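You operate a simulated robot arm through the tools that you are given. There is no shell and no other tool. Be economical: measure what you need, move in short steps, check, and stop when the job is done.

You are at the controls of a simulated two-armed robot. One attempt, no reset.

TASK
Pull canister eight's brown mesh, tip the beads out and fit the mesh the fill card names.
Fine: hold the canister while you pull; mesh in the reject tray; beads in the spent tub; stand it back; press home. Set down upright: canister eight.

Only the result counts: the job must be done as asked and must still hold three seconds after the hand-in. Knocking over, shifting, dropping, spilling or breaking anything else fails it.

THE ROBOT
Two 6-joint arms with two-finger parallel grippers on one trunk, on a base that drives. Base frame: it is fixed to the floor where the robot stands at the start and does not move with it; the origin is under the middle of the robot, x ahead of it, y to its left, z up; the surface under the hand at the start is at about z = 780. Readings come in mm, rad, newtons and seconds.
The left shoulder is at the start at [70, 166, 1233], the right one opposite. With the tool pointing down near the work surface each hand reaches from about 680 to 860 mm from the robot's upright axis, wherever it stands, measured 20 degrees to its own side. Payload 3.91 kg a hand.
Tool frame (each hand has its own): the origin (TCP) lies between the finger pads and is the grasp point; the fingertips stand 30 mm ahead of it; z points along the fingers, y is the line along which they close. Largest opening 110 mm; finger width 20, thickness 10; the body of the gripper, 48 by 112 mm, starts 55 mm behind the TCP.
Orientation is that of the tool frame in the base frame, as a unit quaternion [w, x, y, z]. With the fingers straight down and closing along the base's y, the tool's x points along the base's -x, its y along +y and its z along -z.

THE INTERFACE
- The arms move only by the tool move_arm. It takes "left_steps", "right_steps" or both (then of equal length, played together; a hand with none holds still); each is text: rows parted by semicolons, each of 7 numbers parted by spaces: the gripper command, from -1 (fully open) to 1 (shut), values between in proportion, then the shift along the base's x, y, z in cm, then the turn, a rotation vector about the base's x, y, z in rad. In form: jaw dx dy dz ax ay az; .... A call has 1 to 12 rows; each row is the pose to reach, as a shift and turn from the pose commanded when the call began. Rows are played at 5 a second. More than 50 mm and 0.15 rad between two rows, or a gripper value outside its range, and nothing of the call is played. A pose out of reach is approached as far as the arm can. The call stops where the force on the tool passes 40 N (or 10 N more than at its start, if that is more) or the arm is blocked; 0.2 s more then pass. Each finger travels about 108 mm/s and halts on what it meets, pressing with about 29 N; the grip force reading is that of the motor and also rises with nothing between the fingers. The clock runs only during rows and for 0.2 s after the last one: add rows that repeat a pose to give the fingers time. The reply holds the time, the measured pose of the TCP, the force on the tool along the base axes, the opening and the grip force, in the units named above and with some noise, with the torque about the TCP (base axes, N m) and any sound that the robot's microphone picked up.
- Cameras (640 x 400 px; columns grow to the right, rows downward): "scene" is now at [105.2, -41.5, 1430.7]; the picture's right is [-0.61, -0.79, 0.00], its down [-0.67, 0.52, -0.54] and it looks along [0.42, -0.33, -0.84] (base axes); focal length 214 px, centre (320, 200). "left" rides on the left gripper at [77, -7, -114] in its tool frame; the picture's right is [0.09, 1.00, 0.00], its down [-0.80, 0.07, -0.60] and it looks along [-0.59, 0.05, 0.80] (tool axes); focal length 270 px, centre (320, 200). "right" rides on the right gripper at [77, 7, -114] in its tool frame; the picture's right is [-0.09, 1.00, 0.00], its down [-0.80, -0.07, -0.59] and it looks along [-0.59, -0.05, 0.80] (tool axes); focal length 270 px, centre (320, 200). There is no depth. A picture from a camera that has moved, and an enlarged one, comes with that camera's place and axes in the base frame and with its lens.
- snapshot(camera): a new picture of that camera. It takes no simulated time.
- slide_trunk(by): slides the trunk up (or, below 0, down) by that many mm; the arms and the scene camera ride with it, the base frame stays. It gives what a move gives, with no picture.
- drive_base(legs): drives the robot by 1 to 6 legs, each [ahead, left, turn to the left] in mm, mm and rad, along the robot's own axes; the way and the turn of a leg run together, so that a leg with both is an arc; at most 1500 mm and 3.142 rad a leg. The arms and the cameras ride along, it lands a little off, and it stops where it bumps. It gives what a move gives.
- pan_tilt(pan, tilt): turns the head with the scene camera to pan (to the left, within 1.501 rad either way) and tilt (down, from -0.506 to 1.204), counted from straight ahead of the robot. It gives what a move gives.
- enlarge(camera, box): a new picture of the part [left, top, right, bottom] of that camera's present view, enlarged. It takes no simulated time.
- finish_job(): hands the job in; it is judged then, once.

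Go step by step. Nothing tells you exact positions but the pictures and the camera data: compare them with the known pose of the tool, close in by small moves and look again before you grip or let go. The budget is 120 turns and 92 pictures, counting those below and the enlarged ones. Unless the task says otherwise, let go and move clear before handing in, and close with one line.

The tools are called after "Call:" as name(argument=value, ...) on one line, values as JSON. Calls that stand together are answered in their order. move_arm: Moves the arms, as the interface text tells. Its arguments: {"type":"object","properties":{"left_steps":{"type":"string"},"right_steps":{"type":"string"}},"required":[]} The other tools are called the same way: slide_trunk (by) slides the trunk up or down; drive_base (legs) drives the base; pan_tilt (pan, tilt) turns the head that bears the scene camera; snapshot (camera) takes a picture; enlarge (camera, box) takes an enlarged picture of a part of a camera's view; finish_job () hands the job in.

At the start:

```text
t: 0.0
left_ee_pos: [132.1, 309.8, 283.8]
left_ee_rot: [0.057, 0.016, 0.997, 0.038]
left_wrist_force: [0.4, 0.1, 0.1]
left_torque: [-0.01, -0.02, -0.01]
left_grip_width: 109.9
left_grip_force: 0.1
right_ee_pos: [390.8, -531.2, 1209.0]
right_ee_rot: [0.0, 0.0, 1.0, 0.0]
right_wrist_force: [0.6, 0.6, 0.5]
right_torque: [-0.02, -0.01, -0.01]
right_grip_width: 110.0
right_grip_force: 0.1
trunk travel left (down, up): [-728.0, 212.0]
robot x, y, heading: [-1.1, -0.3, 0.002]
head pan, tilt: [-0.656, 1.005]
```

scene: 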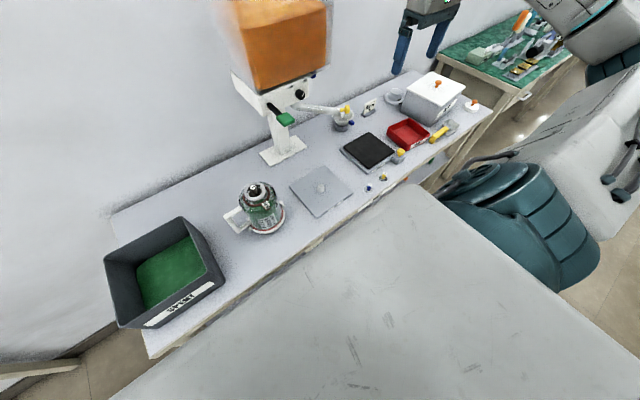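
right: 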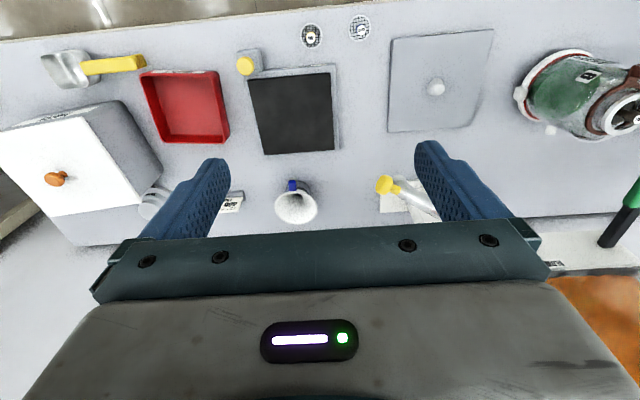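
left: 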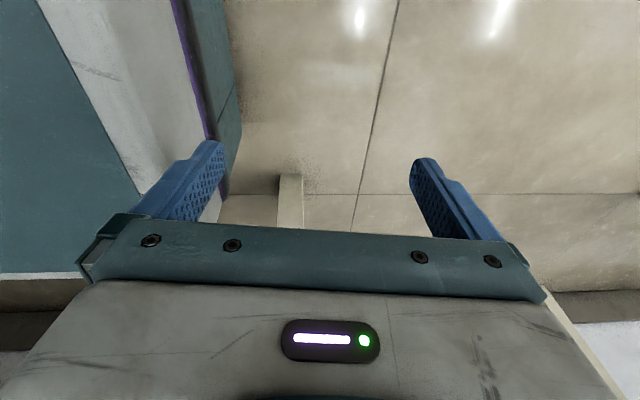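

I see a bench ahead with a spent tub on the left, a green canister, a plate with a knob, a black mat, a red tray and a white box. I'll look closer at the parts before moving anything.

Call:
enlarge(camera="scene", box=[200, 140, 360, 240])

Call:
enlarge(camera="scene", box=[320, 60, 500, 200])

Call:
enlarge(camera="right", box=[220, 0, 640, 240])

Call:
enlarge(camera="right", box=[0, 20, 420, 260])

```text
4.00 times, centred on (280, 190) of scene
camera zoom: at [105.2, -41.5, 1430.7], right [-0.61, -0.79, 0.0], down [-0.67, 0.52, -0.54], along [0.42, -0.33, -0.84], focal length 858 px, centre (480, 240)
```

zoom: 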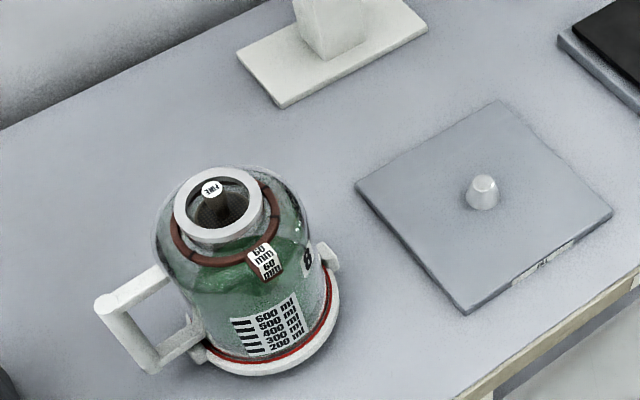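

```text
2.86 times, centred on (410, 130) of scene
camera zoom: at [105.2, -41.5, 1430.7], right [-0.61, -0.79, 0.0], down [-0.67, 0.52, -0.54], along [0.42, -0.33, -0.84], focal length 613 px, centre (63, 400)
```

zoom: 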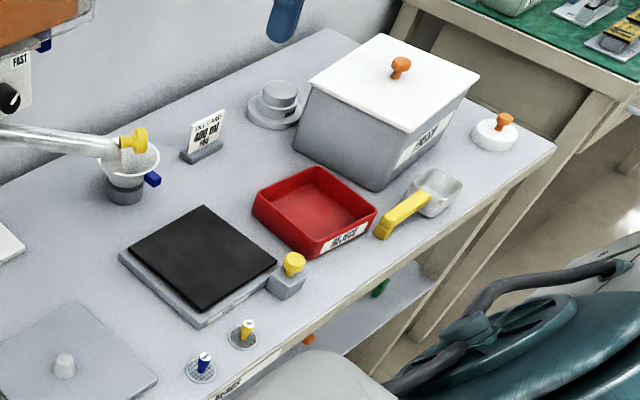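

```text
1.52 times, centred on (430, 120) of right
camera zoom: at [313.4, -525.8, 1324.3], right [0.09, 1.0, 0.0], down [0.8, -0.07, 0.59], along [0.59, -0.05, -0.8], focal length 412 px, centre (152, 322)
```

zoom: 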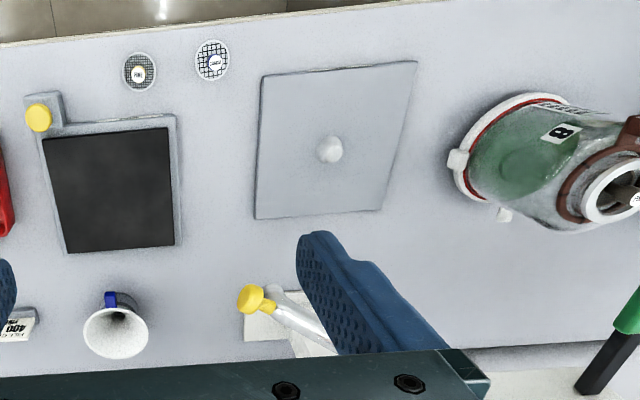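

```text
1.52 times, centred on (210, 140) of right
camera zoom: at [313.4, -525.8, 1324.3], right [0.09, 1.0, 0.0], down [0.8, -0.07, 0.59], along [0.59, -0.05, -0.8], focal length 412 px, centre (488, 291)
```

zoom: 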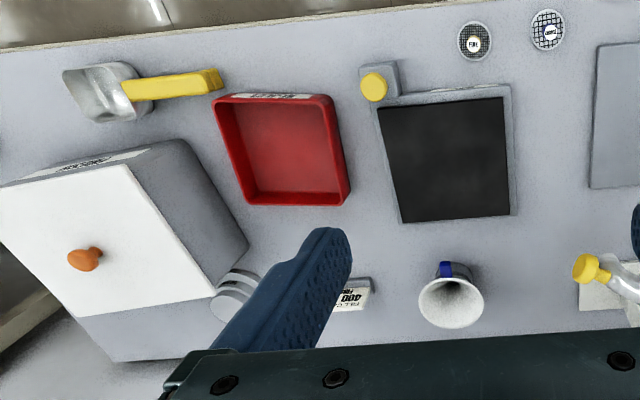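

The canister 8 holds a mesh labelled FINE; two spare meshes (blue and yellow knobs) lie near the front edge, and the fill card stands at the back. I'll read the card and meshes.

Call:
enlarge(camera="scene", box=[355, 90, 395, 118])

Call:
enlarge(camera="scene", box=[360, 165, 400, 195])

Call:
enlarge(camera="scene", box=[225, 175, 295, 240])

Call:
enlarge(camera="right", box=[290, 10, 390, 60])

```text
14.29 times, centred on (375, 104) of scene
camera zoom: at [105.2, -41.5, 1430.7], right [-0.61, -0.79, 0.0], down [-0.67, 0.52, -0.54], along [0.42, -0.33, -0.84], focal length 3064 px, centre (-466, 1571)
```

zoom: 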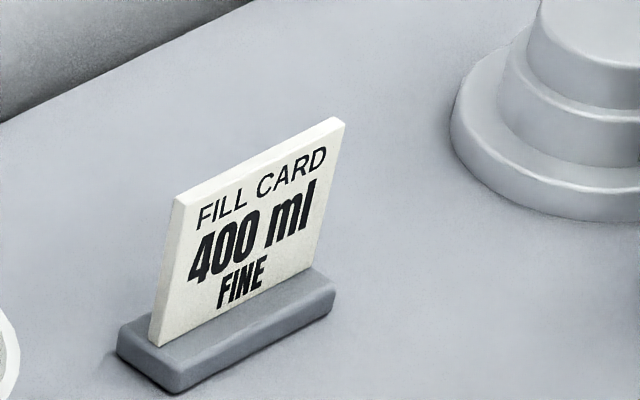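

```text
13.33 times, centred on (380, 180) of scene
camera zoom: at [105.2, -41.5, 1430.7], right [-0.61, -0.79, 0.0], down [-0.67, 0.52, -0.54], along [0.42, -0.33, -0.84], focal length 2860 px, centre (-480, 467)
```

zoom: 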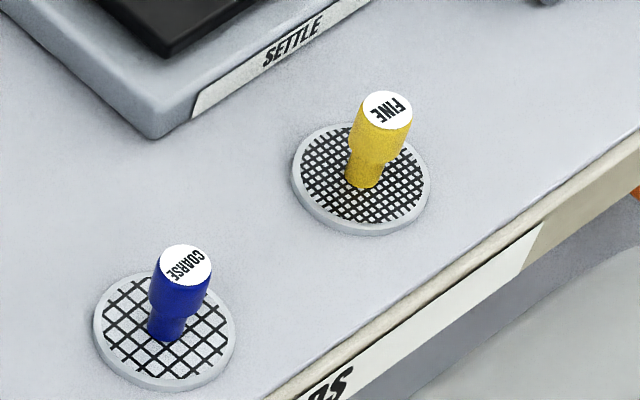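

```text
6.15 times, centred on (260, 208) of scene
camera zoom: at [105.2, -41.5, 1430.7], right [-0.61, -0.79, 0.0], down [-0.67, 0.52, -0.54], along [0.42, -0.33, -0.84], focal length 1320 px, centre (689, 154)
```

zoom: 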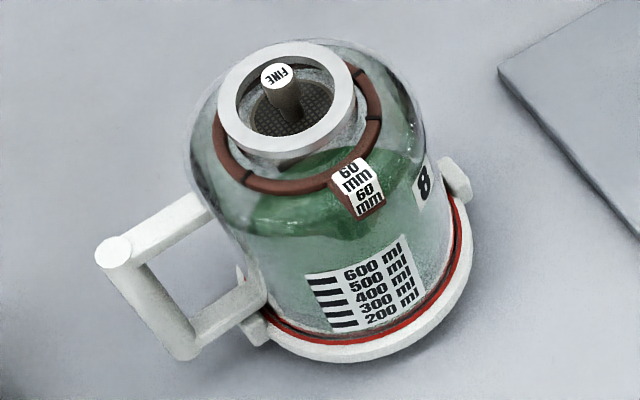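

```text
6.40 times, centred on (340, 35) of right
camera zoom: at [313.4, -525.8, 1324.3], right [0.09, 1.0, 0.0], down [0.8, -0.07, 0.59], along [0.59, -0.05, -0.8], focal length 1730 px, centre (192, 1256)
```

zoom: 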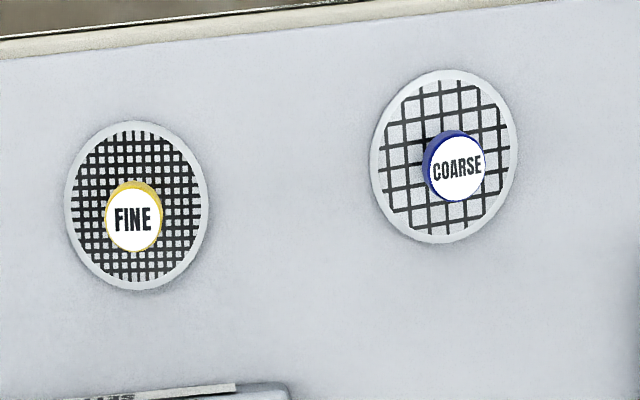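

The card says FINE, so the yellow FINE mesh (about x 360, y −547) goes in. I put canister eight at about (474, −103) with its neck top near z 955, the red tray at (458, −802) and the tub at about (490, 210). The hands need more standoff from the bench, so I'll back the robot away first and then look again.

Call:
drive_base(legs=[[-280, 0, 0], [0, -60, 0]])

Call:
pan_tilt(pan=0.0, tilt=0.75)

Call:
snapshot(camera="scene")

Call:
snapshot(camera="left")

```text
t: 2.5
left_ee_pos: [-145.2, 250.9, 283.3]
left_ee_rot: [0.059, 0.016, 0.997, 0.038]
left_wrist_force: [-0.5, 0.3, -0.2]
left_torque: [-0.03, 0.02, 0.04]
left_grip_width: 110.0
left_grip_force: 0.0
right_ee_pos: [115.2, -587.8, 1210.8]
right_ee_rot: [0.0, -0.001, 1.0, -0.001]
right_wrist_force: [-0.7, -0.6, 0.0]
right_torque: [-0.02, 0.0, -0.02]
right_grip_width: 109.8
right_grip_force: 0.0
trunk travel left (down, up): [-728.0, 212.0]
robot x, y, heading: [-272.9, -61.2, -0.001]
head pan, tilt: [-0.656, 1.005]
```

```text
t: 3.5
left_ee_pos: [-143.8, 250.4, 282.8]
left_ee_rot: [0.058, 0.015, 0.998, 0.038]
left_wrist_force: [0.1, -0.1, 0.6]
left_torque: [0.02, -0.01, 0.02]
left_grip_width: 110.2
left_grip_force: 0.0
right_ee_pos: [115.9, -589.6, 1209.0]
right_ee_rot: [-0.001, -0.001, 1.0, -0.001]
right_wrist_force: [0.6, 0.7, 0.0]
right_torque: [-0.02, -0.01, 0.03]
right_grip_width: 109.8
right_grip_force: 0.0
trunk travel left (down, up): [-728.0, 212.0]
robot x, y, heading: [-278.2, -58.3, 0.002]
head pan, tilt: [0.0, 0.75]
```

```text
80 pictures are left
camera scene: at [-142.2, -57.5, 1450.2], right [0.0, -1.0, 0.0], down [-0.68, 0.0, -0.73], along [0.73, 0.0, -0.68], focal length 214 px, centre (320, 200)
```

scene: 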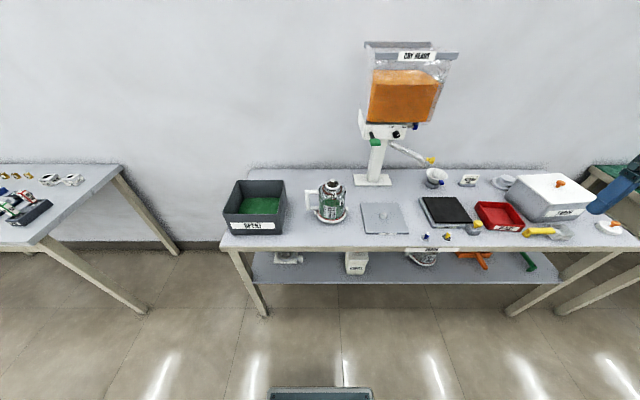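

```text
79 pictures are left
camera left: at [-234.2, 237.9, 389.5], right [-0.06, 1.0, 0.07], down [0.73, 0.0, 0.69], along [0.68, 0.09, -0.72], focal length 270 px, centre (320, 200)
```

left: 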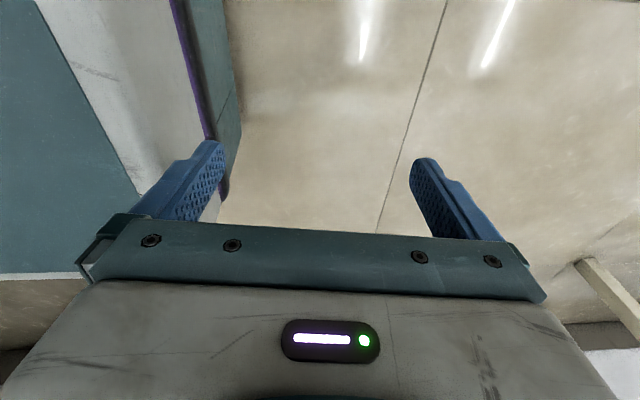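

The robot now stands back, with the bench clear ahead. I'll raise the left hand above bench level in the free space in front and look closely at the canister and tub.

Call:
move_arm(left_steps="-1 2 0 4.5 0 0 0; -1 4 0 9 0 0 0; -1 6 0 13.5 0 0 0; -1 8 0 18 0 0 0; -1 10 0 22.5 0 0 0; -1 12 0 27 0 0 0; -1 14 0 31.5 0 0 0; -1 16 0 36 0 0 0; -1 18 0 40.5 0 0 0; -1 20 0 45 0 0 0; -1 22 0 49.5 0 0 0; -1 24 0 54 0 0 0")

Call:
enlarge(camera="scene", box=[215, 165, 375, 265])

Call:
enlarge(camera="scene", box=[295, 165, 375, 235])

```text
t: 6.2
left_ee_pos: [95.9, 250.4, 824.8]
left_ee_rot: [0.059, 0.016, 0.997, 0.037]
left_wrist_force: [-0.3, -0.4, 0.4]
left_torque: [0.01, 0.0, 0.01]
left_grip_width: 110.2
left_grip_force: 0.0
right_ee_pos: [117.0, -590.8, 1210.1]
right_ee_rot: [0.0, -0.001, 1.0, 0.0]
right_wrist_force: [0.0, -0.3, 0.4]
right_torque: [-0.03, 0.04, -0.01]
right_grip_width: 109.8
right_grip_force: 0.1
trunk travel left (down, up): [-728.0, 212.0]
robot x, y, heading: [-273.1, -61.5, 0.001]
head pan, tilt: [0.0, 0.75]
```

```text
4.00 times, centred on (295, 215) of scene
camera zoom: at [-140.5, -58.3, 1450.0], right [0.0, -1.0, 0.0], down [-0.68, 0.0, -0.73], along [0.73, 0.0, -0.68], focal length 858 px, centre (420, 140)
```

zoom: 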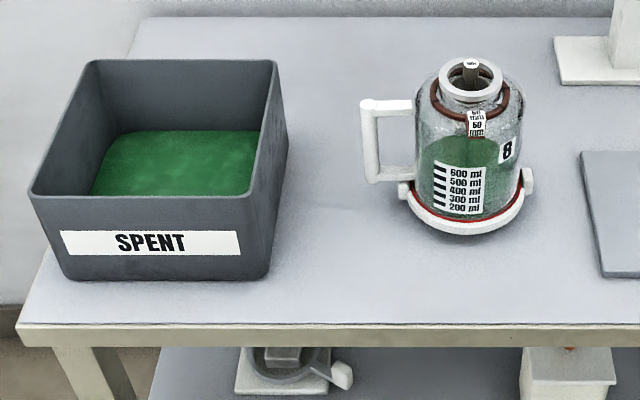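

```text
5.71 times, centred on (335, 200) of scene
camera zoom: at [-140.5, -58.3, 1450.0], right [0.0, -1.0, 0.0], down [-0.68, 0.0, -0.73], along [0.73, 0.0, -0.68], focal length 1226 px, centre (234, 200)
```

zoom: 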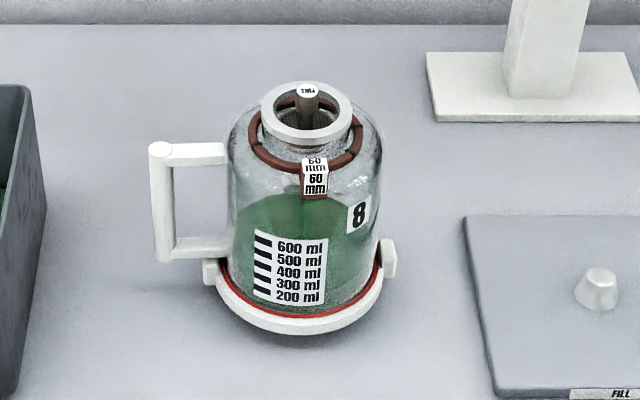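

The canister stands upright at about (479, −106) with the neck rim near z 950, and the knob sticks up from the neck. The handle is on the tub side. I'll bring the left hand to a horizontal pose in front of the neck, well short of it.

Call:
move_arm(left_steps="-1 1.36 -3.24 1.59 -0.0076 -0.132 -0.0031; -1 2.73 -6.47 3.18 -0.0152 -0.264 -0.0062; -1 4.09 -9.71 4.77 -0.0228 -0.396 -0.0093; -1 5.45 -12.95 6.36 -0.0304 -0.528 -0.0124; -1 6.82 -16.18 7.95 -0.038 -0.66 -0.0155; -1 8.18 -19.42 9.55 -0.0456 -0.792 -0.0186; -1 9.55 -22.65 11.14 -0.0532 -0.924 -0.0217; -1 10.9 -25.9 12.7 -0.0608 -1.056 -0.0248; -1 12.3 -29.1 14.3 -0.0684 -1.188 -0.0279; -1 13.6 -32.4 15.9 -0.076 -1.32 -0.031; -1 15 -35.6 17.5 -0.0836 -1.452 -0.0341; -1 15 -35.6 17.5 -0.0836 -1.452 -0.0341")

Call:
snapshot(camera="scene")

Call:
snapshot(camera="left")

```text
t: 7.3
left_ee_pos: [167.7, 169.3, 889.1]
left_ee_rot: [0.349, 0.052, 0.931, 0.093]
left_wrist_force: [-1.1, -0.5, -0.2]
left_torque: [0.0, 0.0, 0.0]
left_grip_width: 109.8
left_grip_force: 0.0
left hand out of reach, approached as far as the arm can: row 4, 5
right_ee_pos: [116.5, -588.6, 1211.0]
right_ee_rot: [0.0, 0.0, 1.0, -0.001]
right_wrist_force: [0.1, 0.1, -0.1]
right_torque: [-0.01, -0.02, -0.02]
right_grip_width: 110.1
right_grip_force: 0.0
trunk travel left (down, up): [-728.0, 212.0]
robot x, y, heading: [-276.9, -60.8, 0.004]
head pan, tilt: [0.0, 0.75]
stopped in row 5 (left hand): the arm was blocked; the commanded pose is now the measured one
```

```text
76 pictures are left
camera scene: at [-141.8, -56.3, 1450.2], right [0.0, -1.0, 0.0], down [-0.68, 0.0, -0.73], along [0.73, 0.0, -0.68], focal length 214 px, centre (320, 200)
```

scene: 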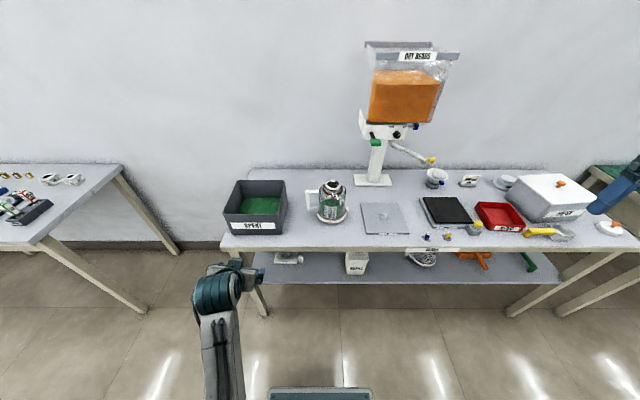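

```text
75 pictures are left
camera left: at [33.5, 159.5, 923.8], right [-0.04, 0.99, 0.15], down [0.21, -0.14, 0.97], along [0.98, 0.07, -0.2], focal length 270 px, centre (320, 200)
```

left: 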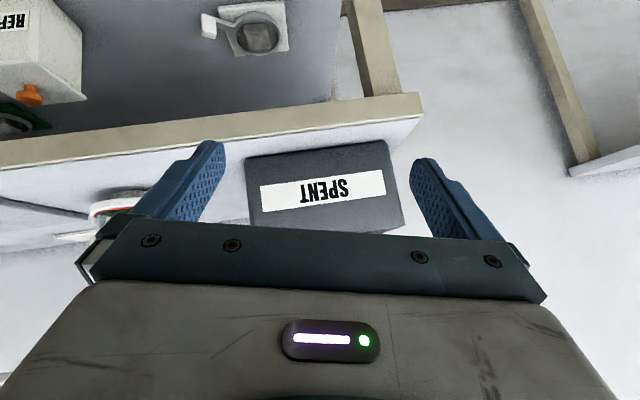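

The left arm stopped short because the tool is too close in for tilting. I'll raise and extend it above all the bench items first, then tilt further.

Call:
move_arm(left_steps="-1 1 -1 4.5 0 0 0; -1 2 -2 9 0 0 0; -1 3 -3 13.5 0 0 0; -1 4 -4 18 0 0 0; -1 7 -5.5 21 0 0 0; -1 11 -7 22 0 0 0; -1 15 -8.5 23 0 0 0; -1 15 -9 23 0 -0.14 0; -1 15 -9.5 23 0 -0.28 0; -1 15 -10 23 0 -0.42 0; -1 15 -10.5 23 0 -0.56 0; -1 15 -11 23 0 -0.7 0")

```text
t: 7.9
left_ee_pos: [185.0, 194.8, 970.8]
left_ee_rot: [0.333, 0.076, 0.925, 0.167]
left_wrist_force: [-0.1, 0.1, -1.2]
left_torque: [-0.02, 0.01, 0.01]
left_grip_width: 109.9
left_grip_force: 0.0
left hand out of reach, approached as far as the arm can: row 2, 3
right_ee_pos: [117.1, -591.1, 1209.8]
right_ee_rot: [-0.001, -0.001, 1.0, -0.001]
right_wrist_force: [0.4, -0.3, 0.3]
right_torque: [0.01, 0.04, -0.01]
right_grip_width: 109.9
right_grip_force: 0.1
trunk travel left (down, up): [-728.0, 212.0]
robot x, y, heading: [-274.5, -58.9, 0.003]
head pan, tilt: [0.0, 0.75]
stopped in row 3 (left hand): the arm was blocked; the commanded pose is now the measured one
```

Still too near the shoulder, so I'll extend straight forward before tilting.

Call:
move_arm(left_steps="-1 4 0 0 0 0 0; -1 8 0 0.5 0 0 0; -1 12 0 1 0 0 0; -1 16 -1 2 0 0 0; -1 18 -2 3 0 0 0; -1 20 -3 4 0 0 0")

```text
t: 9.3
left_ee_pos: [385.6, 165.3, 1012.2]
left_ee_rot: [0.334, 0.076, 0.924, 0.168]
left_wrist_force: [-0.4, 0.4, -0.2]
left_torque: [-0.03, 0.04, -0.01]
left_grip_width: 109.8
left_grip_force: 0.0
right_ee_pos: [114.8, -590.6, 1209.6]
right_ee_rot: [0.0, -0.001, 1.0, 0.0]
right_wrist_force: [-0.3, -0.9, -0.1]
right_torque: [0.01, -0.02, 0.03]
right_grip_width: 109.9
right_grip_force: 0.1
trunk travel left (down, up): [-728.0, 212.0]
robot x, y, heading: [-279.6, -60.1, 0.0]
head pan, tilt: [0.0, 0.75]
```

Reach is fine out here. I'll finish levelling the tool here while sliding right, staying above everything on the bench.

Call:
move_arm(left_steps="-1 0 -2 0 -0.051 -0.124 -0.019; -1 0 -4 0 -0.102 -0.247 -0.039; -1 0 -6 0 -0.153 -0.371 -0.058; -1 0 -8 0 -0.205 -0.495 -0.077; -1 0 -10 0 -0.256 -0.619 -0.096; -1 0 -12 0 -0.307 -0.742 -0.116; -1 0 -14 0 -0.358 -0.866 -0.135; -1 0 -14 0 -0.358 -0.866 -0.135")

```text
t: 10.4
left_ee_pos: [418.8, 140.6, 1107.1]
left_ee_rot: [0.625, 0.044, 0.766, 0.147]
left_wrist_force: [0.2, 0.8, 0.7]
left_torque: [-0.01, -0.01, 0.02]
left_grip_width: 110.1
left_grip_force: 0.1
left hand out of reach, approached as far as the arm can: row 5
right_ee_pos: [115.8, -590.5, 1209.4]
right_ee_rot: [0.0, 0.0, 1.0, 0.0]
right_wrist_force: [-0.4, 1.1, 0.4]
right_torque: [0.04, 0.0, -0.02]
right_grip_width: 110.0
right_grip_force: 0.1
trunk travel left (down, up): [-728.0, 212.0]
robot x, y, heading: [-274.9, -58.2, 0.005]
head pan, tilt: [0.0, 0.75]
stopped in row 5 (left hand): the arm was blocked; the commanded pose is now the measured one
```

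The level tool needs more standoff and a lower shoulder. I'll back off another 125 mm and lower the trunk 150 mm; both hands stay clear of the bench.

Call:
drive_base(legs=[[-125, 0, 0]])

Call:
slide_trunk(by=-150)

Call:
move_arm(left_steps="-1 2 -2 1 0 0 0; -1 4 -4 2 0 0 0; -1 6 -6 2 0 0 0")

```text
t: 11.6
left_ee_pos: [295.5, 140.0, 1105.7]
left_ee_rot: [0.625, 0.044, 0.766, 0.146]
left_wrist_force: [0.1, 0.0, -0.7]
left_torque: [-0.02, 0.01, 0.0]
left_grip_width: 109.9
left_grip_force: 0.2
right_ee_pos: [-9.2, -590.3, 1208.6]
right_ee_rot: [0.0, 0.001, 1.0, 0.001]
right_wrist_force: [-0.2, 0.4, 0.5]
right_torque: [0.01, 0.04, -0.03]
right_grip_width: 109.9
right_grip_force: 0.1
trunk travel left (down, up): [-728.0, 212.0]
robot x, y, heading: [-396.3, -59.8, 0.001]
head pan, tilt: [0.0, 0.75]
```

```text
t: 13.4
left_ee_pos: [295.1, 139.9, 957.2]
left_ee_rot: [0.625, 0.044, 0.766, 0.146]
left_wrist_force: [0.4, -0.6, -0.2]
left_torque: [0.03, 0.02, 0.0]
left_grip_width: 110.1
left_grip_force: 0.0
right_ee_pos: [-9.9, -591.9, 1058.9]
right_ee_rot: [0.0, 0.001, 1.0, 0.0]
right_wrist_force: [-0.5, -0.5, 0.4]
right_torque: [0.02, 0.01, 0.0]
right_grip_width: 110.0
right_grip_force: 0.1
trunk travel left (down, up): [-578.0, 362.0]
robot x, y, heading: [-400.0, -61.4, 0.004]
head pan, tilt: [0.0, 0.75]
```

```text
t: 14.2
left_ee_pos: [357.8, 102.7, 971.6]
left_ee_rot: [0.621, 0.048, 0.764, 0.169]
left_wrist_force: [-0.1, 0.5, -0.2]
left_torque: [-0.01, -0.03, 0.03]
left_grip_width: 109.8
left_grip_force: 0.0
right_ee_pos: [-10.1, -592.5, 1059.1]
right_ee_rot: [-0.001, 0.0, 1.0, 0.0]
right_wrist_force: [0.9, 1.1, -0.8]
right_torque: [0.0, 0.01, -0.02]
right_grip_width: 109.9
right_grip_force: 0.1
trunk travel left (down, up): [-578.0, 362.0]
robot x, y, heading: [-403.8, -54.8, -0.003]
head pan, tilt: [0.0, 0.75]
```

Reach works now. I'll level the tool and line up in front of the neck, still about 140 mm short.

Call:
move_arm(left_steps="-1 -0.4 -4.2 0.3 -0.062 -0.041 -0.0345; -1 -0.8 -8.4 0.6 -0.124 -0.081 -0.069; -1 -1.2 -12.6 0.9 -0.185 -0.122 -0.103; -1 -1.6 -16.8 1.2 -0.247 -0.163 -0.138; -1 -1.8 -20.9 1.3 -0.309 -0.2036 -0.1724; -1 -1.8 -20.9 1.3 -0.309 -0.2036 -0.1724")

Call:
snapshot(camera="left")

Call:
snapshot(camera="scene")

```text
t: 15.8
left_ee_pos: [418.9, 29.5, 965.2]
left_ee_rot: [0.71, 0.005, 0.704, 0.01]
left_wrist_force: [-0.6, 0.1, 0.1]
left_torque: [0.0, 0.0, -0.02]
left_grip_width: 110.1
left_grip_force: 0.1
left hand out of reach, approached as far as the arm can: row 1, 2, 3, 4, 5, 6
right_ee_pos: [-9.0, -591.5, 1058.5]
right_ee_rot: [0.0, 0.0, 1.0, 0.0]
right_wrist_force: [-0.1, -0.6, 0.3]
right_torque: [0.01, -0.01, 0.03]
right_grip_width: 110.0
right_grip_force: 0.0
trunk travel left (down, up): [-578.0, 362.0]
robot x, y, heading: [-400.0, -58.5, -0.005]
head pan, tilt: [0.0, 0.75]
stopped in row 6 (left hand): the arm was blocked; the commanded pose is now the measured one
```

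```text
74 pictures are left
camera left: at [306.1, 24.1, 889.1], right [-0.01, 1.0, -0.07], down [-0.6, 0.05, 0.8], along [0.8, 0.05, 0.6], focal length 270 px, centre (320, 200)
```

left: 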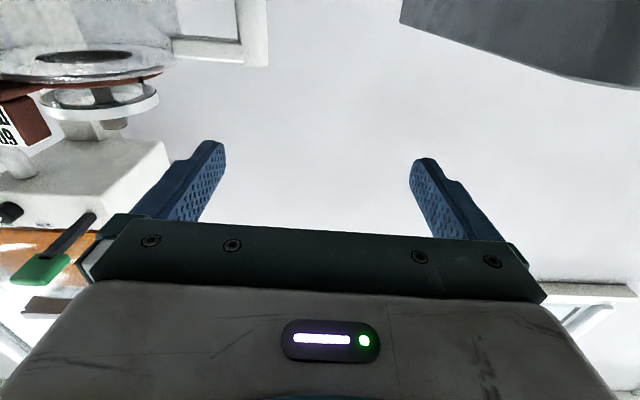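

```text
73 pictures are left
camera scene: at [-266.5, -58.5, 1300.2], right [0.0, -1.0, 0.0], down [-0.68, 0.0, -0.73], along [0.73, 0.0, -0.68], focal length 214 px, centre (320, 200)
```

scene: 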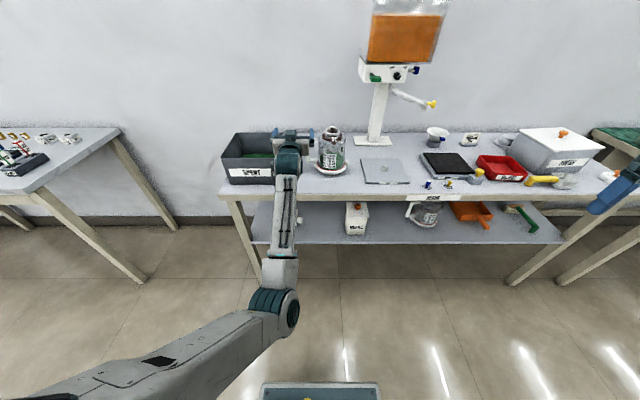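

The tool is level now, but at the inner edge of its range. I'll back the base 90 mm and shift it 70 mm right, which carries the hand away from the items.

Call:
drive_base(legs=[[-90, 0, 0], [0, -70, 0]])

Call:
move_arm(left_steps="-1 1 -3 0.5 0 0 0; -1 2 -6 1 0 0 0; -1 2 -6 1 0 0 0")

Call:
snapshot(camera="left")

```text
t: 17.5
left_ee_pos: [329.7, -40.2, 964.7]
left_ee_rot: [0.71, 0.005, 0.704, 0.01]
left_wrist_force: [0.2, 0.2, 0.2]
left_torque: [0.0, 0.02, 0.0]
left_grip_width: 110.2
left_grip_force: 0.1
right_ee_pos: [-99.9, -661.1, 1059.6]
right_ee_rot: [-0.001, 0.0, 1.0, 0.0]
right_wrist_force: [-0.3, -0.6, -0.9]
right_torque: [0.03, 0.01, 0.02]
right_grip_width: 109.9
right_grip_force: 0.0
trunk travel left (down, up): [-578.0, 362.0]
robot x, y, heading: [-489.1, -129.0, 0.004]
head pan, tilt: [0.0, 0.75]
```

```text
t: 18.3
left_ee_pos: [361.2, -71.8, 970.1]
left_ee_rot: [0.71, 0.005, 0.704, 0.028]
left_wrist_force: [0.1, 0.8, 0.3]
left_torque: [0.01, -0.02, 0.02]
left_grip_width: 110.1
left_grip_force: 0.1
left hand out of reach, approached as far as the arm can: row 2, 3
right_ee_pos: [-99.6, -658.7, 1059.5]
right_ee_rot: [0.0, -0.001, 1.0, -0.001]
right_wrist_force: [-0.3, 0.3, -0.4]
right_torque: [-0.01, 0.01, 0.03]
right_grip_width: 110.0
right_grip_force: 0.0
trunk travel left (down, up): [-578.0, 362.0]
robot x, y, heading: [-491.0, -129.2, -0.004]
head pan, tilt: [0.0, 0.75]
```

```text
72 pictures are left
camera left: at [246.8, -77.9, 893.8], right [-0.03, 1.0, -0.04], down [-0.6, 0.02, 0.8], along [0.8, 0.05, 0.6], focal length 270 px, centre (320, 200)
```

left: 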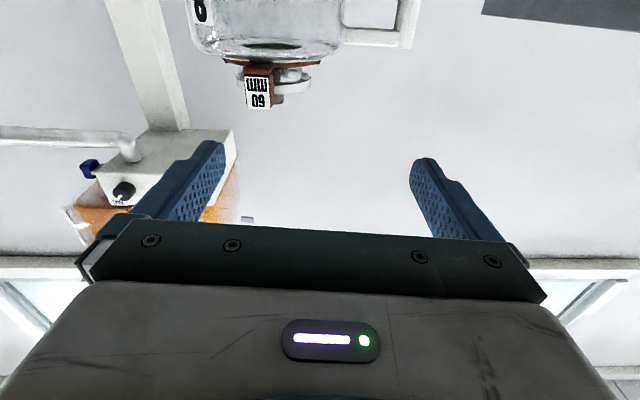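

Seen from below, the tag, brown band and white rim are ahead of the fingers and slightly to the right. I'll align y and move to about 80 mm short of the axis.

Call:
move_arm(left_steps="-1 2 -1 0 0 0 0; -1 4 -2 -0.7 0 0 0; -1 4 -3.4 -1.5 0 0 -0.025; -1 4 -3.4 -1.5 0 0 -0.035")

Call:
snapshot(camera="left")

Call:
pan_tilt(pan=0.0, tilt=0.45)

Call:
enlarge(camera="scene", box=[260, 150, 380, 230])

```text
t: 19.3
left_ee_pos: [395.6, -126.8, 958.9]
left_ee_rot: [0.71, 0.016, 0.704, -0.003]
left_wrist_force: [0.1, 0.1, -0.2]
left_torque: [0.01, 0.0, 0.01]
left_grip_width: 109.9
left_grip_force: 0.0
right_ee_pos: [-100.0, -661.2, 1059.7]
right_ee_rot: [0.0, -0.001, 1.0, 0.0]
right_wrist_force: [-0.6, -1.0, -0.4]
right_torque: [0.0, 0.0, 0.0]
right_grip_width: 109.7
right_grip_force: 0.0
trunk travel left (down, up): [-578.0, 362.0]
robot x, y, heading: [-491.6, -128.2, -0.004]
head pan, tilt: [0.0, 0.75]
```

```text
71 pictures are left
camera left: at [281.6, -128.8, 883.7], right [0.03, 1.0, -0.07], down [-0.6, 0.07, 0.8], along [0.8, 0.02, 0.6], focal length 270 px, centre (320, 200)
```

left: 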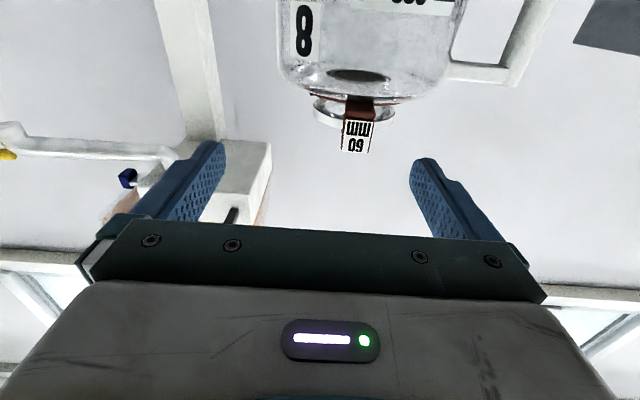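

```text
t: 20.1
left_ee_pos: [395.6, -126.0, 959.2]
left_ee_rot: [0.71, 0.016, 0.704, -0.002]
left_wrist_force: [-0.2, 0.0, -0.5]
left_torque: [-0.04, 0.04, -0.01]
left_grip_width: 110.2
left_grip_force: 0.1
right_ee_pos: [-99.7, -660.7, 1058.5]
right_ee_rot: [0.0, 0.0, 1.0, 0.0]
right_wrist_force: [-0.1, 0.3, 0.3]
right_torque: [0.03, -0.02, 0.01]
right_grip_width: 109.9
right_grip_force: 0.0
trunk travel left (down, up): [-578.0, 362.0]
robot x, y, heading: [-488.0, -128.5, -0.005]
head pan, tilt: [0.0, 0.45]
```

```text
5.00 times, centred on (320, 190) of scene
camera zoom: at [-347.3, -128.3, 1326.5], right [0.0, -1.0, 0.0], down [-0.44, 0.0, -0.9], along [0.9, 0.0, -0.44], focal length 1072 px, centre (320, 250)
```

zoom: 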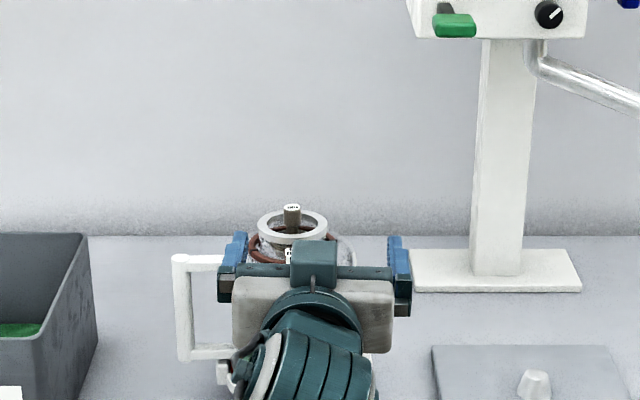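

The neck sits at y ≈ −105 with its rim at z ≈ 948; the hand is at y −126. I'll zoom in to see the space between rim and brown band.

Call:
enlarge(camera="left", box=[265, 0, 465, 160])

Call:
enlarge(camera="scene", box=[295, 170, 335, 200])

```text
2.50 times, centred on (365, 80) of left
camera zoom: at [281.4, -128.3, 882.6], right [0.03, 1.0, -0.07], down [-0.6, 0.07, 0.8], along [0.8, 0.02, 0.6], focal length 676 px, centre (208, 500)
```

zoom: 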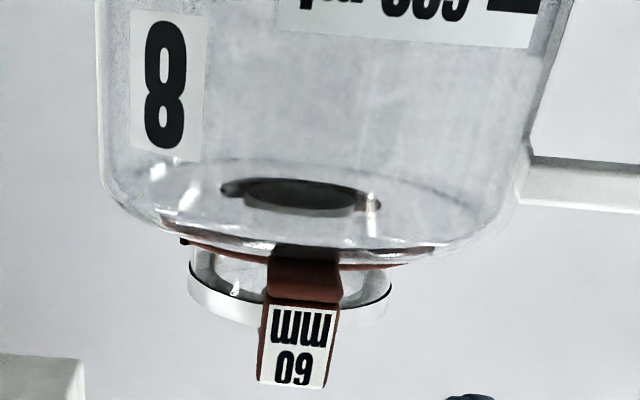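

```text
13.33 times, centred on (315, 185) of scene
camera zoom: at [-347.3, -128.3, 1326.5], right [0.0, -1.0, 0.0], down [-0.44, 0.0, -0.9], along [0.9, 0.0, -0.44], focal length 2860 px, centre (387, 400)
```

zoom: 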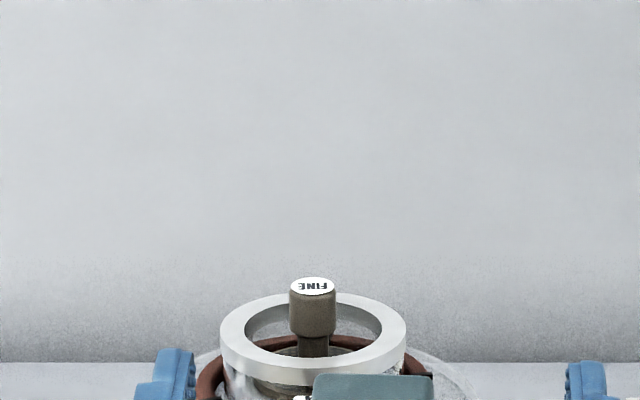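

The neck rim is a 60 mm ring at z ≈ 943–950 with a brown hoop just below it, and the clamp tab sticks out toward the robot at x ≈ 415, where the palm would hit it. Coming in diagonally from the front-left avoids the tab and keeps the canister in the right arm's reach, so I'll raise the hand, shift the base left and yaw the tool.

Call:
move_arm(left_steps="-1 -0.5 0 3 0 0 0; -1 -1 0 6 0 0 0; -1 -1 0 8 0 0 0")

Call:
drive_base(legs=[[0, 150, 0]])

Call:
move_arm(left_steps="-1 0 0 0 0 0 -0.14; -1 0 0 0 0 0 -0.28; -1 0 0 0 0 0 -0.42; -1 0 0 0 0 0 -0.56; -1 0 0 0 0 0 -0.7; -1 0 0 0 0 0 -0.78")

```text
t: 20.9
left_ee_pos: [392.0, -121.2, 1038.2]
left_ee_rot: [0.71, 0.017, 0.704, -0.003]
left_wrist_force: [-0.2, 0.9, 0.8]
left_torque: [0.01, 0.0, -0.01]
left_grip_width: 109.9
left_grip_force: 0.1
left hand out of reach, approached as far as the arm can: row 2, 3
right_ee_pos: [-99.5, -661.9, 1059.1]
right_ee_rot: [0.0, -0.001, 1.0, -0.001]
right_wrist_force: [-0.1, 0.6, 1.0]
right_torque: [0.02, -0.02, 0.02]
right_grip_width: 110.2
right_grip_force: 0.1
trunk travel left (down, up): [-578.0, 362.0]
robot x, y, heading: [-487.4, -128.7, -0.003]
head pan, tilt: [0.0, 0.45]
```

```text
t: 22.3
left_ee_pos: [391.8, 24.9, 1037.9]
left_ee_rot: [0.71, 0.018, 0.704, -0.004]
left_wrist_force: [0.3, 0.1, -0.7]
left_torque: [0.0, -0.02, -0.03]
left_grip_width: 109.8
left_grip_force: 0.1
right_ee_pos: [-98.8, -514.8, 1059.3]
right_ee_rot: [0.0, 0.001, 1.0, 0.0]
right_wrist_force: [-0.3, -0.8, 0.2]
right_torque: [-0.01, 0.02, 0.01]
right_grip_width: 109.9
right_grip_force: 0.0
trunk travel left (down, up): [-578.0, 362.0]
robot x, y, heading: [-491.5, 17.7, -0.002]
head pan, tilt: [0.0, 0.45]
```

```text
t: 23.7
left_ee_pos: [391.9, 27.8, 1038.4]
left_ee_rot: [0.655, 0.284, 0.645, -0.273]
left_wrist_force: [0.1, 0.0, 1.0]
left_torque: [-0.01, -0.01, 0.0]
left_grip_width: 109.9
left_grip_force: 0.1
right_ee_pos: [-100.0, -515.1, 1059.1]
right_ee_rot: [0.001, 0.0, 1.0, 0.001]
right_wrist_force: [-0.4, 0.4, 0.9]
right_torque: [-0.03, -0.01, -0.01]
right_grip_width: 109.9
right_grip_force: 0.1
trunk travel left (down, up): [-578.0, 362.0]
robot x, y, heading: [-492.2, 15.8, 0.001]
head pan, tilt: [0.0, 0.45]
```

The yaw worked. Now I'll drive forward 90 mm and bring the right hand over the bench, high and to the right of the canister.

Call:
drive_base(legs=[[90, 0, 0]])

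Call:
move_arm(right_steps="-1 4 2 1 0 0 0; -1 8 4 2 0 0 0; -1 12 6 3 0 0 0; -1 16 8 4 0 0 0; -1 20 10 5 0 0 0; -1 24 12 6 0 0 0; -1 28 14 6 0 0 0; -1 32 16 6 0 0 0; -1 36 18 6 0 0 0; -1 40 20 6 0 0 0; -1 44 22 6 0 0 0; -1 47 24 6 0 0 0")

Call:
snapshot(camera="right")

Call:
snapshot(camera="scene")

```text
t: 24.8
left_ee_pos: [480.7, 27.3, 1037.2]
left_ee_rot: [0.656, 0.283, 0.645, -0.272]
left_wrist_force: [-0.8, -0.6, 0.8]
left_torque: [-0.04, -0.02, -0.05]
left_grip_width: 110.0
left_grip_force: 0.0
right_ee_pos: [-9.2, -514.4, 1058.5]
right_ee_rot: [-0.002, -0.001, 1.0, 0.0]
right_wrist_force: [0.5, 0.2, 0.4]
right_torque: [0.01, 0.0, -0.02]
right_grip_width: 110.0
right_grip_force: 0.0
trunk travel left (down, up): [-578.0, 362.0]
robot x, y, heading: [-396.3, 14.3, -0.0]
head pan, tilt: [0.0, 0.45]
```

```text
t: 27.4
left_ee_pos: [480.5, 27.9, 1038.9]
left_ee_rot: [0.655, 0.283, 0.645, -0.273]
left_wrist_force: [0.3, 0.2, 1.0]
left_torque: [-0.04, 0.01, -0.01]
left_grip_width: 110.0
left_grip_force: 0.1
right_ee_pos: [193.0, -487.7, 1058.5]
right_ee_rot: [0.0, -0.001, 1.0, 0.0]
right_wrist_force: [-1.2, 0.2, -0.6]
right_torque: [0.0, -0.02, 0.02]
right_grip_width: 110.1
right_grip_force: 0.0
right hand out of reach, approached as far as the arm can: row 4, 5, 6, 7, 8, 9, 10, 11, 12
trunk travel left (down, up): [-578.0, 362.0]
robot x, y, heading: [-398.6, 19.3, 0.0]
head pan, tilt: [0.0, 0.45]
```

```text
67 pictures are left
camera right: at [116.5, -481.3, 1172.9], right [0.09, 1.0, 0.0], down [0.8, -0.07, 0.59], along [0.59, -0.05, -0.8], focal length 270 px, centre (320, 200)
```

right: 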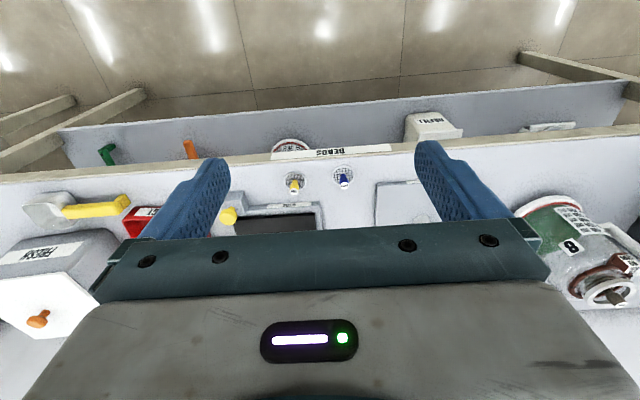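

```text
66 pictures are left
camera scene: at [-258.7, 18.3, 1326.6], right [0.0, -1.0, 0.0], down [-0.44, 0.0, -0.9], along [0.9, 0.0, -0.44], focal length 214 px, centre (320, 200)
```

scene: 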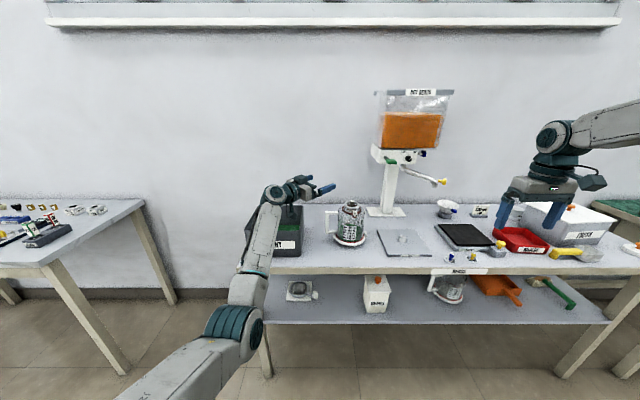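

The right arm can't get forward with the shoulder this low. I'll raise the trunk back up and try the right hand again.

Call:
slide_trunk(by=150)

Call:
move_arm(right_steps="-1 4 3 0 0 0 0; -1 8 6 -1 0 0 0; -1 12 9 -2 0 0 0; -1 16 12 -3 0 0 0; -1 20 15 -4 0 0 0; -1 22 18 -6 0 0 0; -1 24 21 -8 0 0 0")

Call:
move_arm(left_steps="-1 0 0 -3 0 0 0; -1 0 0 -6 0 0 0; -1 0 0 -9 0 0 0; -1 0 0 -12 0 0 0; -1 0 0 -15 0 0 0")

```text
t: 29.1
left_ee_pos: [480.5, 26.5, 1188.9]
left_ee_rot: [0.655, 0.284, 0.645, -0.273]
left_wrist_force: [0.1, 0.5, 0.6]
left_torque: [-0.01, 0.02, -0.04]
left_grip_width: 110.0
left_grip_force: 0.0
right_ee_pos: [193.2, -488.1, 1207.7]
right_ee_rot: [0.0, -0.001, 1.0, -0.001]
right_wrist_force: [0.1, -0.3, 1.1]
right_torque: [0.02, -0.02, -0.02]
right_grip_width: 109.9
right_grip_force: 0.0
trunk travel left (down, up): [-728.0, 212.0]
robot x, y, heading: [-402.4, 17.8, -0.003]
head pan, tilt: [0.0, 0.45]
```

```text
refused: row 2 steps farther than a row can; nothing moved
```

```text
t: 30.3
left_ee_pos: [480.2, 26.9, 1036.7]
left_ee_rot: [0.656, 0.282, 0.645, -0.271]
left_wrist_force: [0.9, 0.1, 0.6]
left_torque: [0.02, 0.02, 0.01]
left_grip_width: 109.9
left_grip_force: 0.0
right_ee_pos: [195.6, -488.9, 1207.4]
right_ee_rot: [-0.001, 0.0, 1.0, -0.001]
right_wrist_force: [0.4, -0.4, 0.3]
right_torque: [-0.02, 0.03, -0.03]
right_grip_width: 110.0
right_grip_force: 0.1
trunk travel left (down, up): [-728.0, 212.0]
robot x, y, heading: [-400.6, 17.3, 0.001]
head pan, tilt: [0.0, 0.45]
```

The left arm copes at this height. I'll move the right hand down in small steps and see where it settles.

Call:
move_arm(right_steps="-1 0 0 -4 0 0 0; -1 0 0 -8 0 0 0; -1 0 0 -11 0 0 0; -1 0 0 -11 0 0 0")

```text
t: 31.3
left_ee_pos: [479.6, 27.7, 1037.1]
left_ee_rot: [0.656, 0.283, 0.645, -0.272]
left_wrist_force: [0.1, 0.3, 0.6]
left_torque: [-0.03, -0.03, 0.03]
left_grip_width: 109.9
left_grip_force: 0.1
right_ee_pos: [194.7, -486.8, 1097.3]
right_ee_rot: [0.0, -0.001, 1.0, 0.0]
right_wrist_force: [0.4, -0.8, -0.1]
right_torque: [0.0, 0.0, 0.01]
right_grip_width: 110.0
right_grip_force: 0.0
trunk travel left (down, up): [-728.0, 212.0]
robot x, y, heading: [-401.6, 17.5, 0.003]
head pan, tilt: [0.0, 0.45]
```

Now the right hand goes forward and left toward the canister, staying high.

Call:
move_arm(right_steps="-1 3.5 3.3 -0.5 0 0 0; -1 7 6.6 -1 0 0 0; -1 10.5 9.9 -1.5 0 0 0; -1 14 13.2 -2 0 0 0; -1 17.5 16.5 -2.5 0 0 0; -1 21 19.8 -3 0 0 0; -1 24.5 23 -3 0 0 0; -1 26 26 -3 0 0 0; -1 26 26 -3 0 0 0")

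Call:
snapshot(camera="right")

```text
t: 33.3
left_ee_pos: [480.1, 27.5, 1036.5]
left_ee_rot: [0.655, 0.283, 0.646, -0.272]
left_wrist_force: [-0.3, -0.1, -0.6]
left_torque: [-0.01, 0.02, 0.01]
left_grip_width: 109.8
left_grip_force: 0.0
right_ee_pos: [206.9, -472.5, 1063.4]
right_ee_rot: [0.0, -0.001, 1.0, 0.001]
right_wrist_force: [-1.0, 0.3, 0.6]
right_torque: [-0.01, 0.04, 0.02]
right_grip_width: 110.0
right_grip_force: 0.0
right hand out of reach, approached as far as the arm can: row 1, 2, 3, 4, 5, 6, 7, 8, 9
trunk travel left (down, up): [-728.0, 212.0]
robot x, y, heading: [-402.1, 18.2, 0.001]
head pan, tilt: [0.0, 0.45]
```

```text
65 pictures are left
camera right: at [129.5, -466.9, 1178.6], right [0.09, 1.0, 0.0], down [0.8, -0.07, 0.59], along [0.59, -0.05, -0.8], focal length 270 px, centre (320, 200)
```

right: 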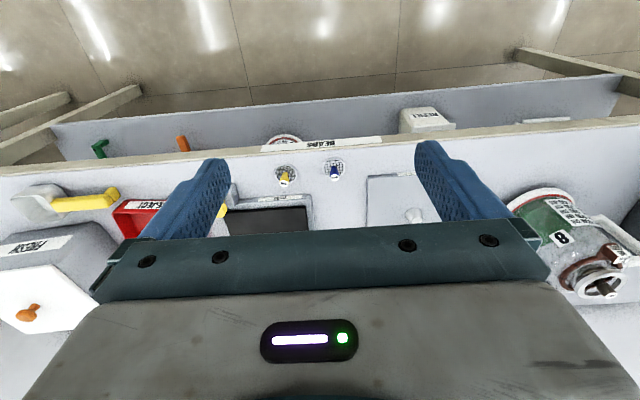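

The right hand's tool-down reach shrinks when the shoulder is low. I'll raise the trunk 140 mm and drive 75 mm closer, then retry both hands.

Call:
slide_trunk(by=140)

Call:
drive_base(legs=[[75, 0, 0]])

Call:
move_arm(left_steps="-1 -2 1 -3 0 0 0; -1 -4 2 -6 0 0 0; -1 -6 3 -9 0 0 0; -1 -8 4 -12 0 0 0; -1 -8 4 -15 0 0 0; -1 -8 4 -17 0 0 0", right_steps="-1 2 2.5 -3 0 0 0; -1 4 5 -6 0 0 0; -1 6 7.5 -9 0 0 0; -1 8 10 -11 0 0 0; -1 10 12.5 -12 0 0 0; -1 12 15 -13 0 0 0")

```text
t: 35.0
left_ee_pos: [479.4, 27.9, 1177.0]
left_ee_rot: [0.656, 0.283, 0.645, -0.272]
left_wrist_force: [-0.4, -0.4, 0.9]
left_torque: [0.01, -0.01, 0.04]
left_grip_width: 110.0
left_grip_force: 0.1
right_ee_pos: [205.3, -472.1, 1203.9]
right_ee_rot: [0.001, -0.001, 1.0, 0.0]
right_wrist_force: [-0.7, -0.5, -0.2]
right_torque: [0.02, 0.02, -0.01]
right_grip_width: 109.9
right_grip_force: 0.1
trunk travel left (down, up): [-868.0, 72.0]
robot x, y, heading: [-401.9, 18.4, 0.002]
head pan, tilt: [0.0, 0.45]
```

```text
t: 36.0
left_ee_pos: [545.9, 27.7, 1184.5]
left_ee_rot: [0.659, 0.284, 0.642, -0.271]
left_wrist_force: [-1.1, 0.5, 0.6]
left_torque: [0.04, 0.06, 0.08]
left_grip_width: 110.0
left_grip_force: 0.0
right_ee_pos: [271.2, -471.8, 1210.5]
right_ee_rot: [0.005, 0.001, 1.0, 0.0]
right_wrist_force: [-0.5, 0.8, 0.4]
right_torque: [0.01, -0.08, -0.01]
right_grip_width: 109.7
right_grip_force: 0.0
trunk travel left (down, up): [-868.0, 72.0]
robot x, y, heading: [-327.0, 17.3, 0.006]
head pan, tilt: [0.0, 0.45]
```

```text
t: 37.4
left_ee_pos: [474.7, 66.9, 1007.1]
left_ee_rot: [0.655, 0.283, 0.645, -0.273]
left_wrist_force: [0.5, 0.2, -0.2]
left_torque: [0.01, 0.04, 0.0]
left_grip_width: 109.8
left_grip_force: 0.0
right_ee_pos: [266.9, -463.5, 1094.1]
right_ee_rot: [0.001, 0.0, 1.0, 0.002]
right_wrist_force: [0.7, -0.2, 1.0]
right_torque: [-0.03, 0.03, 0.0]
right_grip_width: 109.8
right_grip_force: 0.1
right hand out of reach, approached as far as the arm can: row 1, 2, 3, 4, 5, 6
trunk travel left (down, up): [-868.0, 72.0]
robot x, y, heading: [-323.1, 20.6, 0.002]
head pan, tilt: [0.0, 0.45]
```

The right hand still won't advance at a range that should be fine, so it's probably a wrist-roll limit. I'll try turning the tool about the vertical and check the arm's shape in the picture.

Call:
move_arm(right_steps="-1 -10 -10 0 0 0 -0.14; -1 -10 -10 0 0 0 -0.28; -1 -10 -10 0 0 0 -0.42; -1 -10 -10 0 0 0 -0.56")

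Call:
pan_tilt(pan=-0.5, tilt=0.6)

Call:
snapshot(camera="scene")

```text
refused: row 1 steps farther than a row can; nothing moved
```

```text
t: 38.4
left_ee_pos: [472.9, 65.5, 1006.4]
left_ee_rot: [0.655, 0.283, 0.645, -0.273]
left_wrist_force: [0.7, 0.3, -0.7]
left_torque: [-0.04, -0.02, -0.02]
left_grip_width: 110.1
left_grip_force: 0.2
right_ee_pos: [265.4, -462.6, 1095.4]
right_ee_rot: [0.002, 0.0, 1.0, 0.001]
right_wrist_force: [-0.1, -0.3, 0.3]
right_torque: [-0.03, -0.01, 0.03]
right_grip_width: 109.9
right_grip_force: 0.1
trunk travel left (down, up): [-868.0, 72.0]
robot x, y, heading: [-326.0, 13.7, -0.005]
head pan, tilt: [-0.499, 0.6]
```

```text
64 pictures are left
camera scene: at [-198.2, -24.0, 1603.1], right [-0.48, -0.88, 0.0], down [-0.5, 0.27, -0.83], along [0.72, -0.39, -0.56], focal length 214 px, centre (320, 200)
```

scene: 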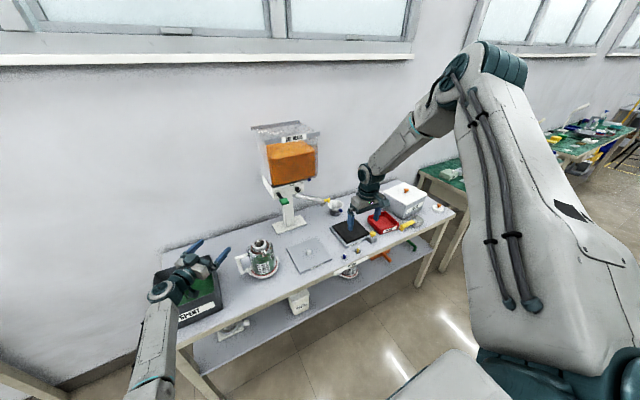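

The right arm is elbow-up with its forearm coming in from the right. I'll turn its tool clockwise to line up with the forearm and then try moving left.

Call:
move_arm(right_steps="-1 0 0 0 0 0 -0.14; -1 0 0 0 0 0 -0.28; -1 0 0 0 0 0 -0.42; -1 0 0 0 0 0 -0.5; -1 1 3 0 0 0 -0.5; -1 2 6 0 0 0 -0.5; -1 4 10 0 0 0 -0.5; -1 6 14 0 0 0 -0.5")

```text
t: 40.2
left_ee_pos: [472.9, 68.0, 1007.6]
left_ee_rot: [0.656, 0.283, 0.644, -0.272]
left_wrist_force: [0.8, 0.2, 0.0]
left_torque: [-0.02, 0.01, 0.01]
left_grip_width: 110.0
left_grip_force: 0.0
right_ee_pos: [227.9, -424.8, 1115.8]
right_ee_rot: [0.002, 0.248, 0.969, 0.001]
right_wrist_force: [0.0, 0.5, -0.1]
right_torque: [0.0, -0.02, -0.01]
right_grip_width: 110.0
right_grip_force: 0.1
right hand out of reach, approached as far as the arm can: row 5, 6, 7, 8
trunk travel left (down, up): [-868.0, 72.0]
robot x, y, heading: [-323.9, 18.0, 0.004]
head pan, tilt: [-0.499, 0.6]
```

Turning that way cut the reach, so I'll turn the opposite way.

Call:
move_arm(right_steps="-1 0 0 0 0 0 0.14; -1 0 0 0 0 0 0.28; -1 0 0 0 0 0 0.42; -1 0 0 0 0 0 0.56; -1 0 0 0 0 0 0.7; -1 0 0 0 0 0 0.84; -1 0 0 0 0 0 0.98; -1 3 1 0 0 0 1.1; -1 6 3 0 0 0 1.1; -1 9 6 0 0 0 1.1; -1 12 9 0 0 0 1.1; -1 15 12 0 0 0 1.1")

```text
t: 42.8
left_ee_pos: [473.1, 67.3, 1007.4]
left_ee_rot: [0.655, 0.283, 0.645, -0.272]
left_wrist_force: [0.5, 0.9, -0.6]
left_torque: [-0.02, 0.01, -0.04]
left_grip_width: 110.1
left_grip_force: 0.1
right_ee_pos: [248.1, -443.2, 1121.6]
right_ee_rot: [0.001, -0.295, 0.955, 0.002]
right_wrist_force: [0.1, -0.4, 0.0]
right_torque: [0.03, 0.0, -0.02]
right_grip_width: 110.1
right_grip_force: 0.1
right hand out of reach, approached as far as the arm can: row 8, 9, 10, 11, 12
trunk travel left (down, up): [-868.0, 72.0]
robot x, y, heading: [-325.0, 19.3, -0.002]
head pan, tilt: [-0.499, 0.6]
```

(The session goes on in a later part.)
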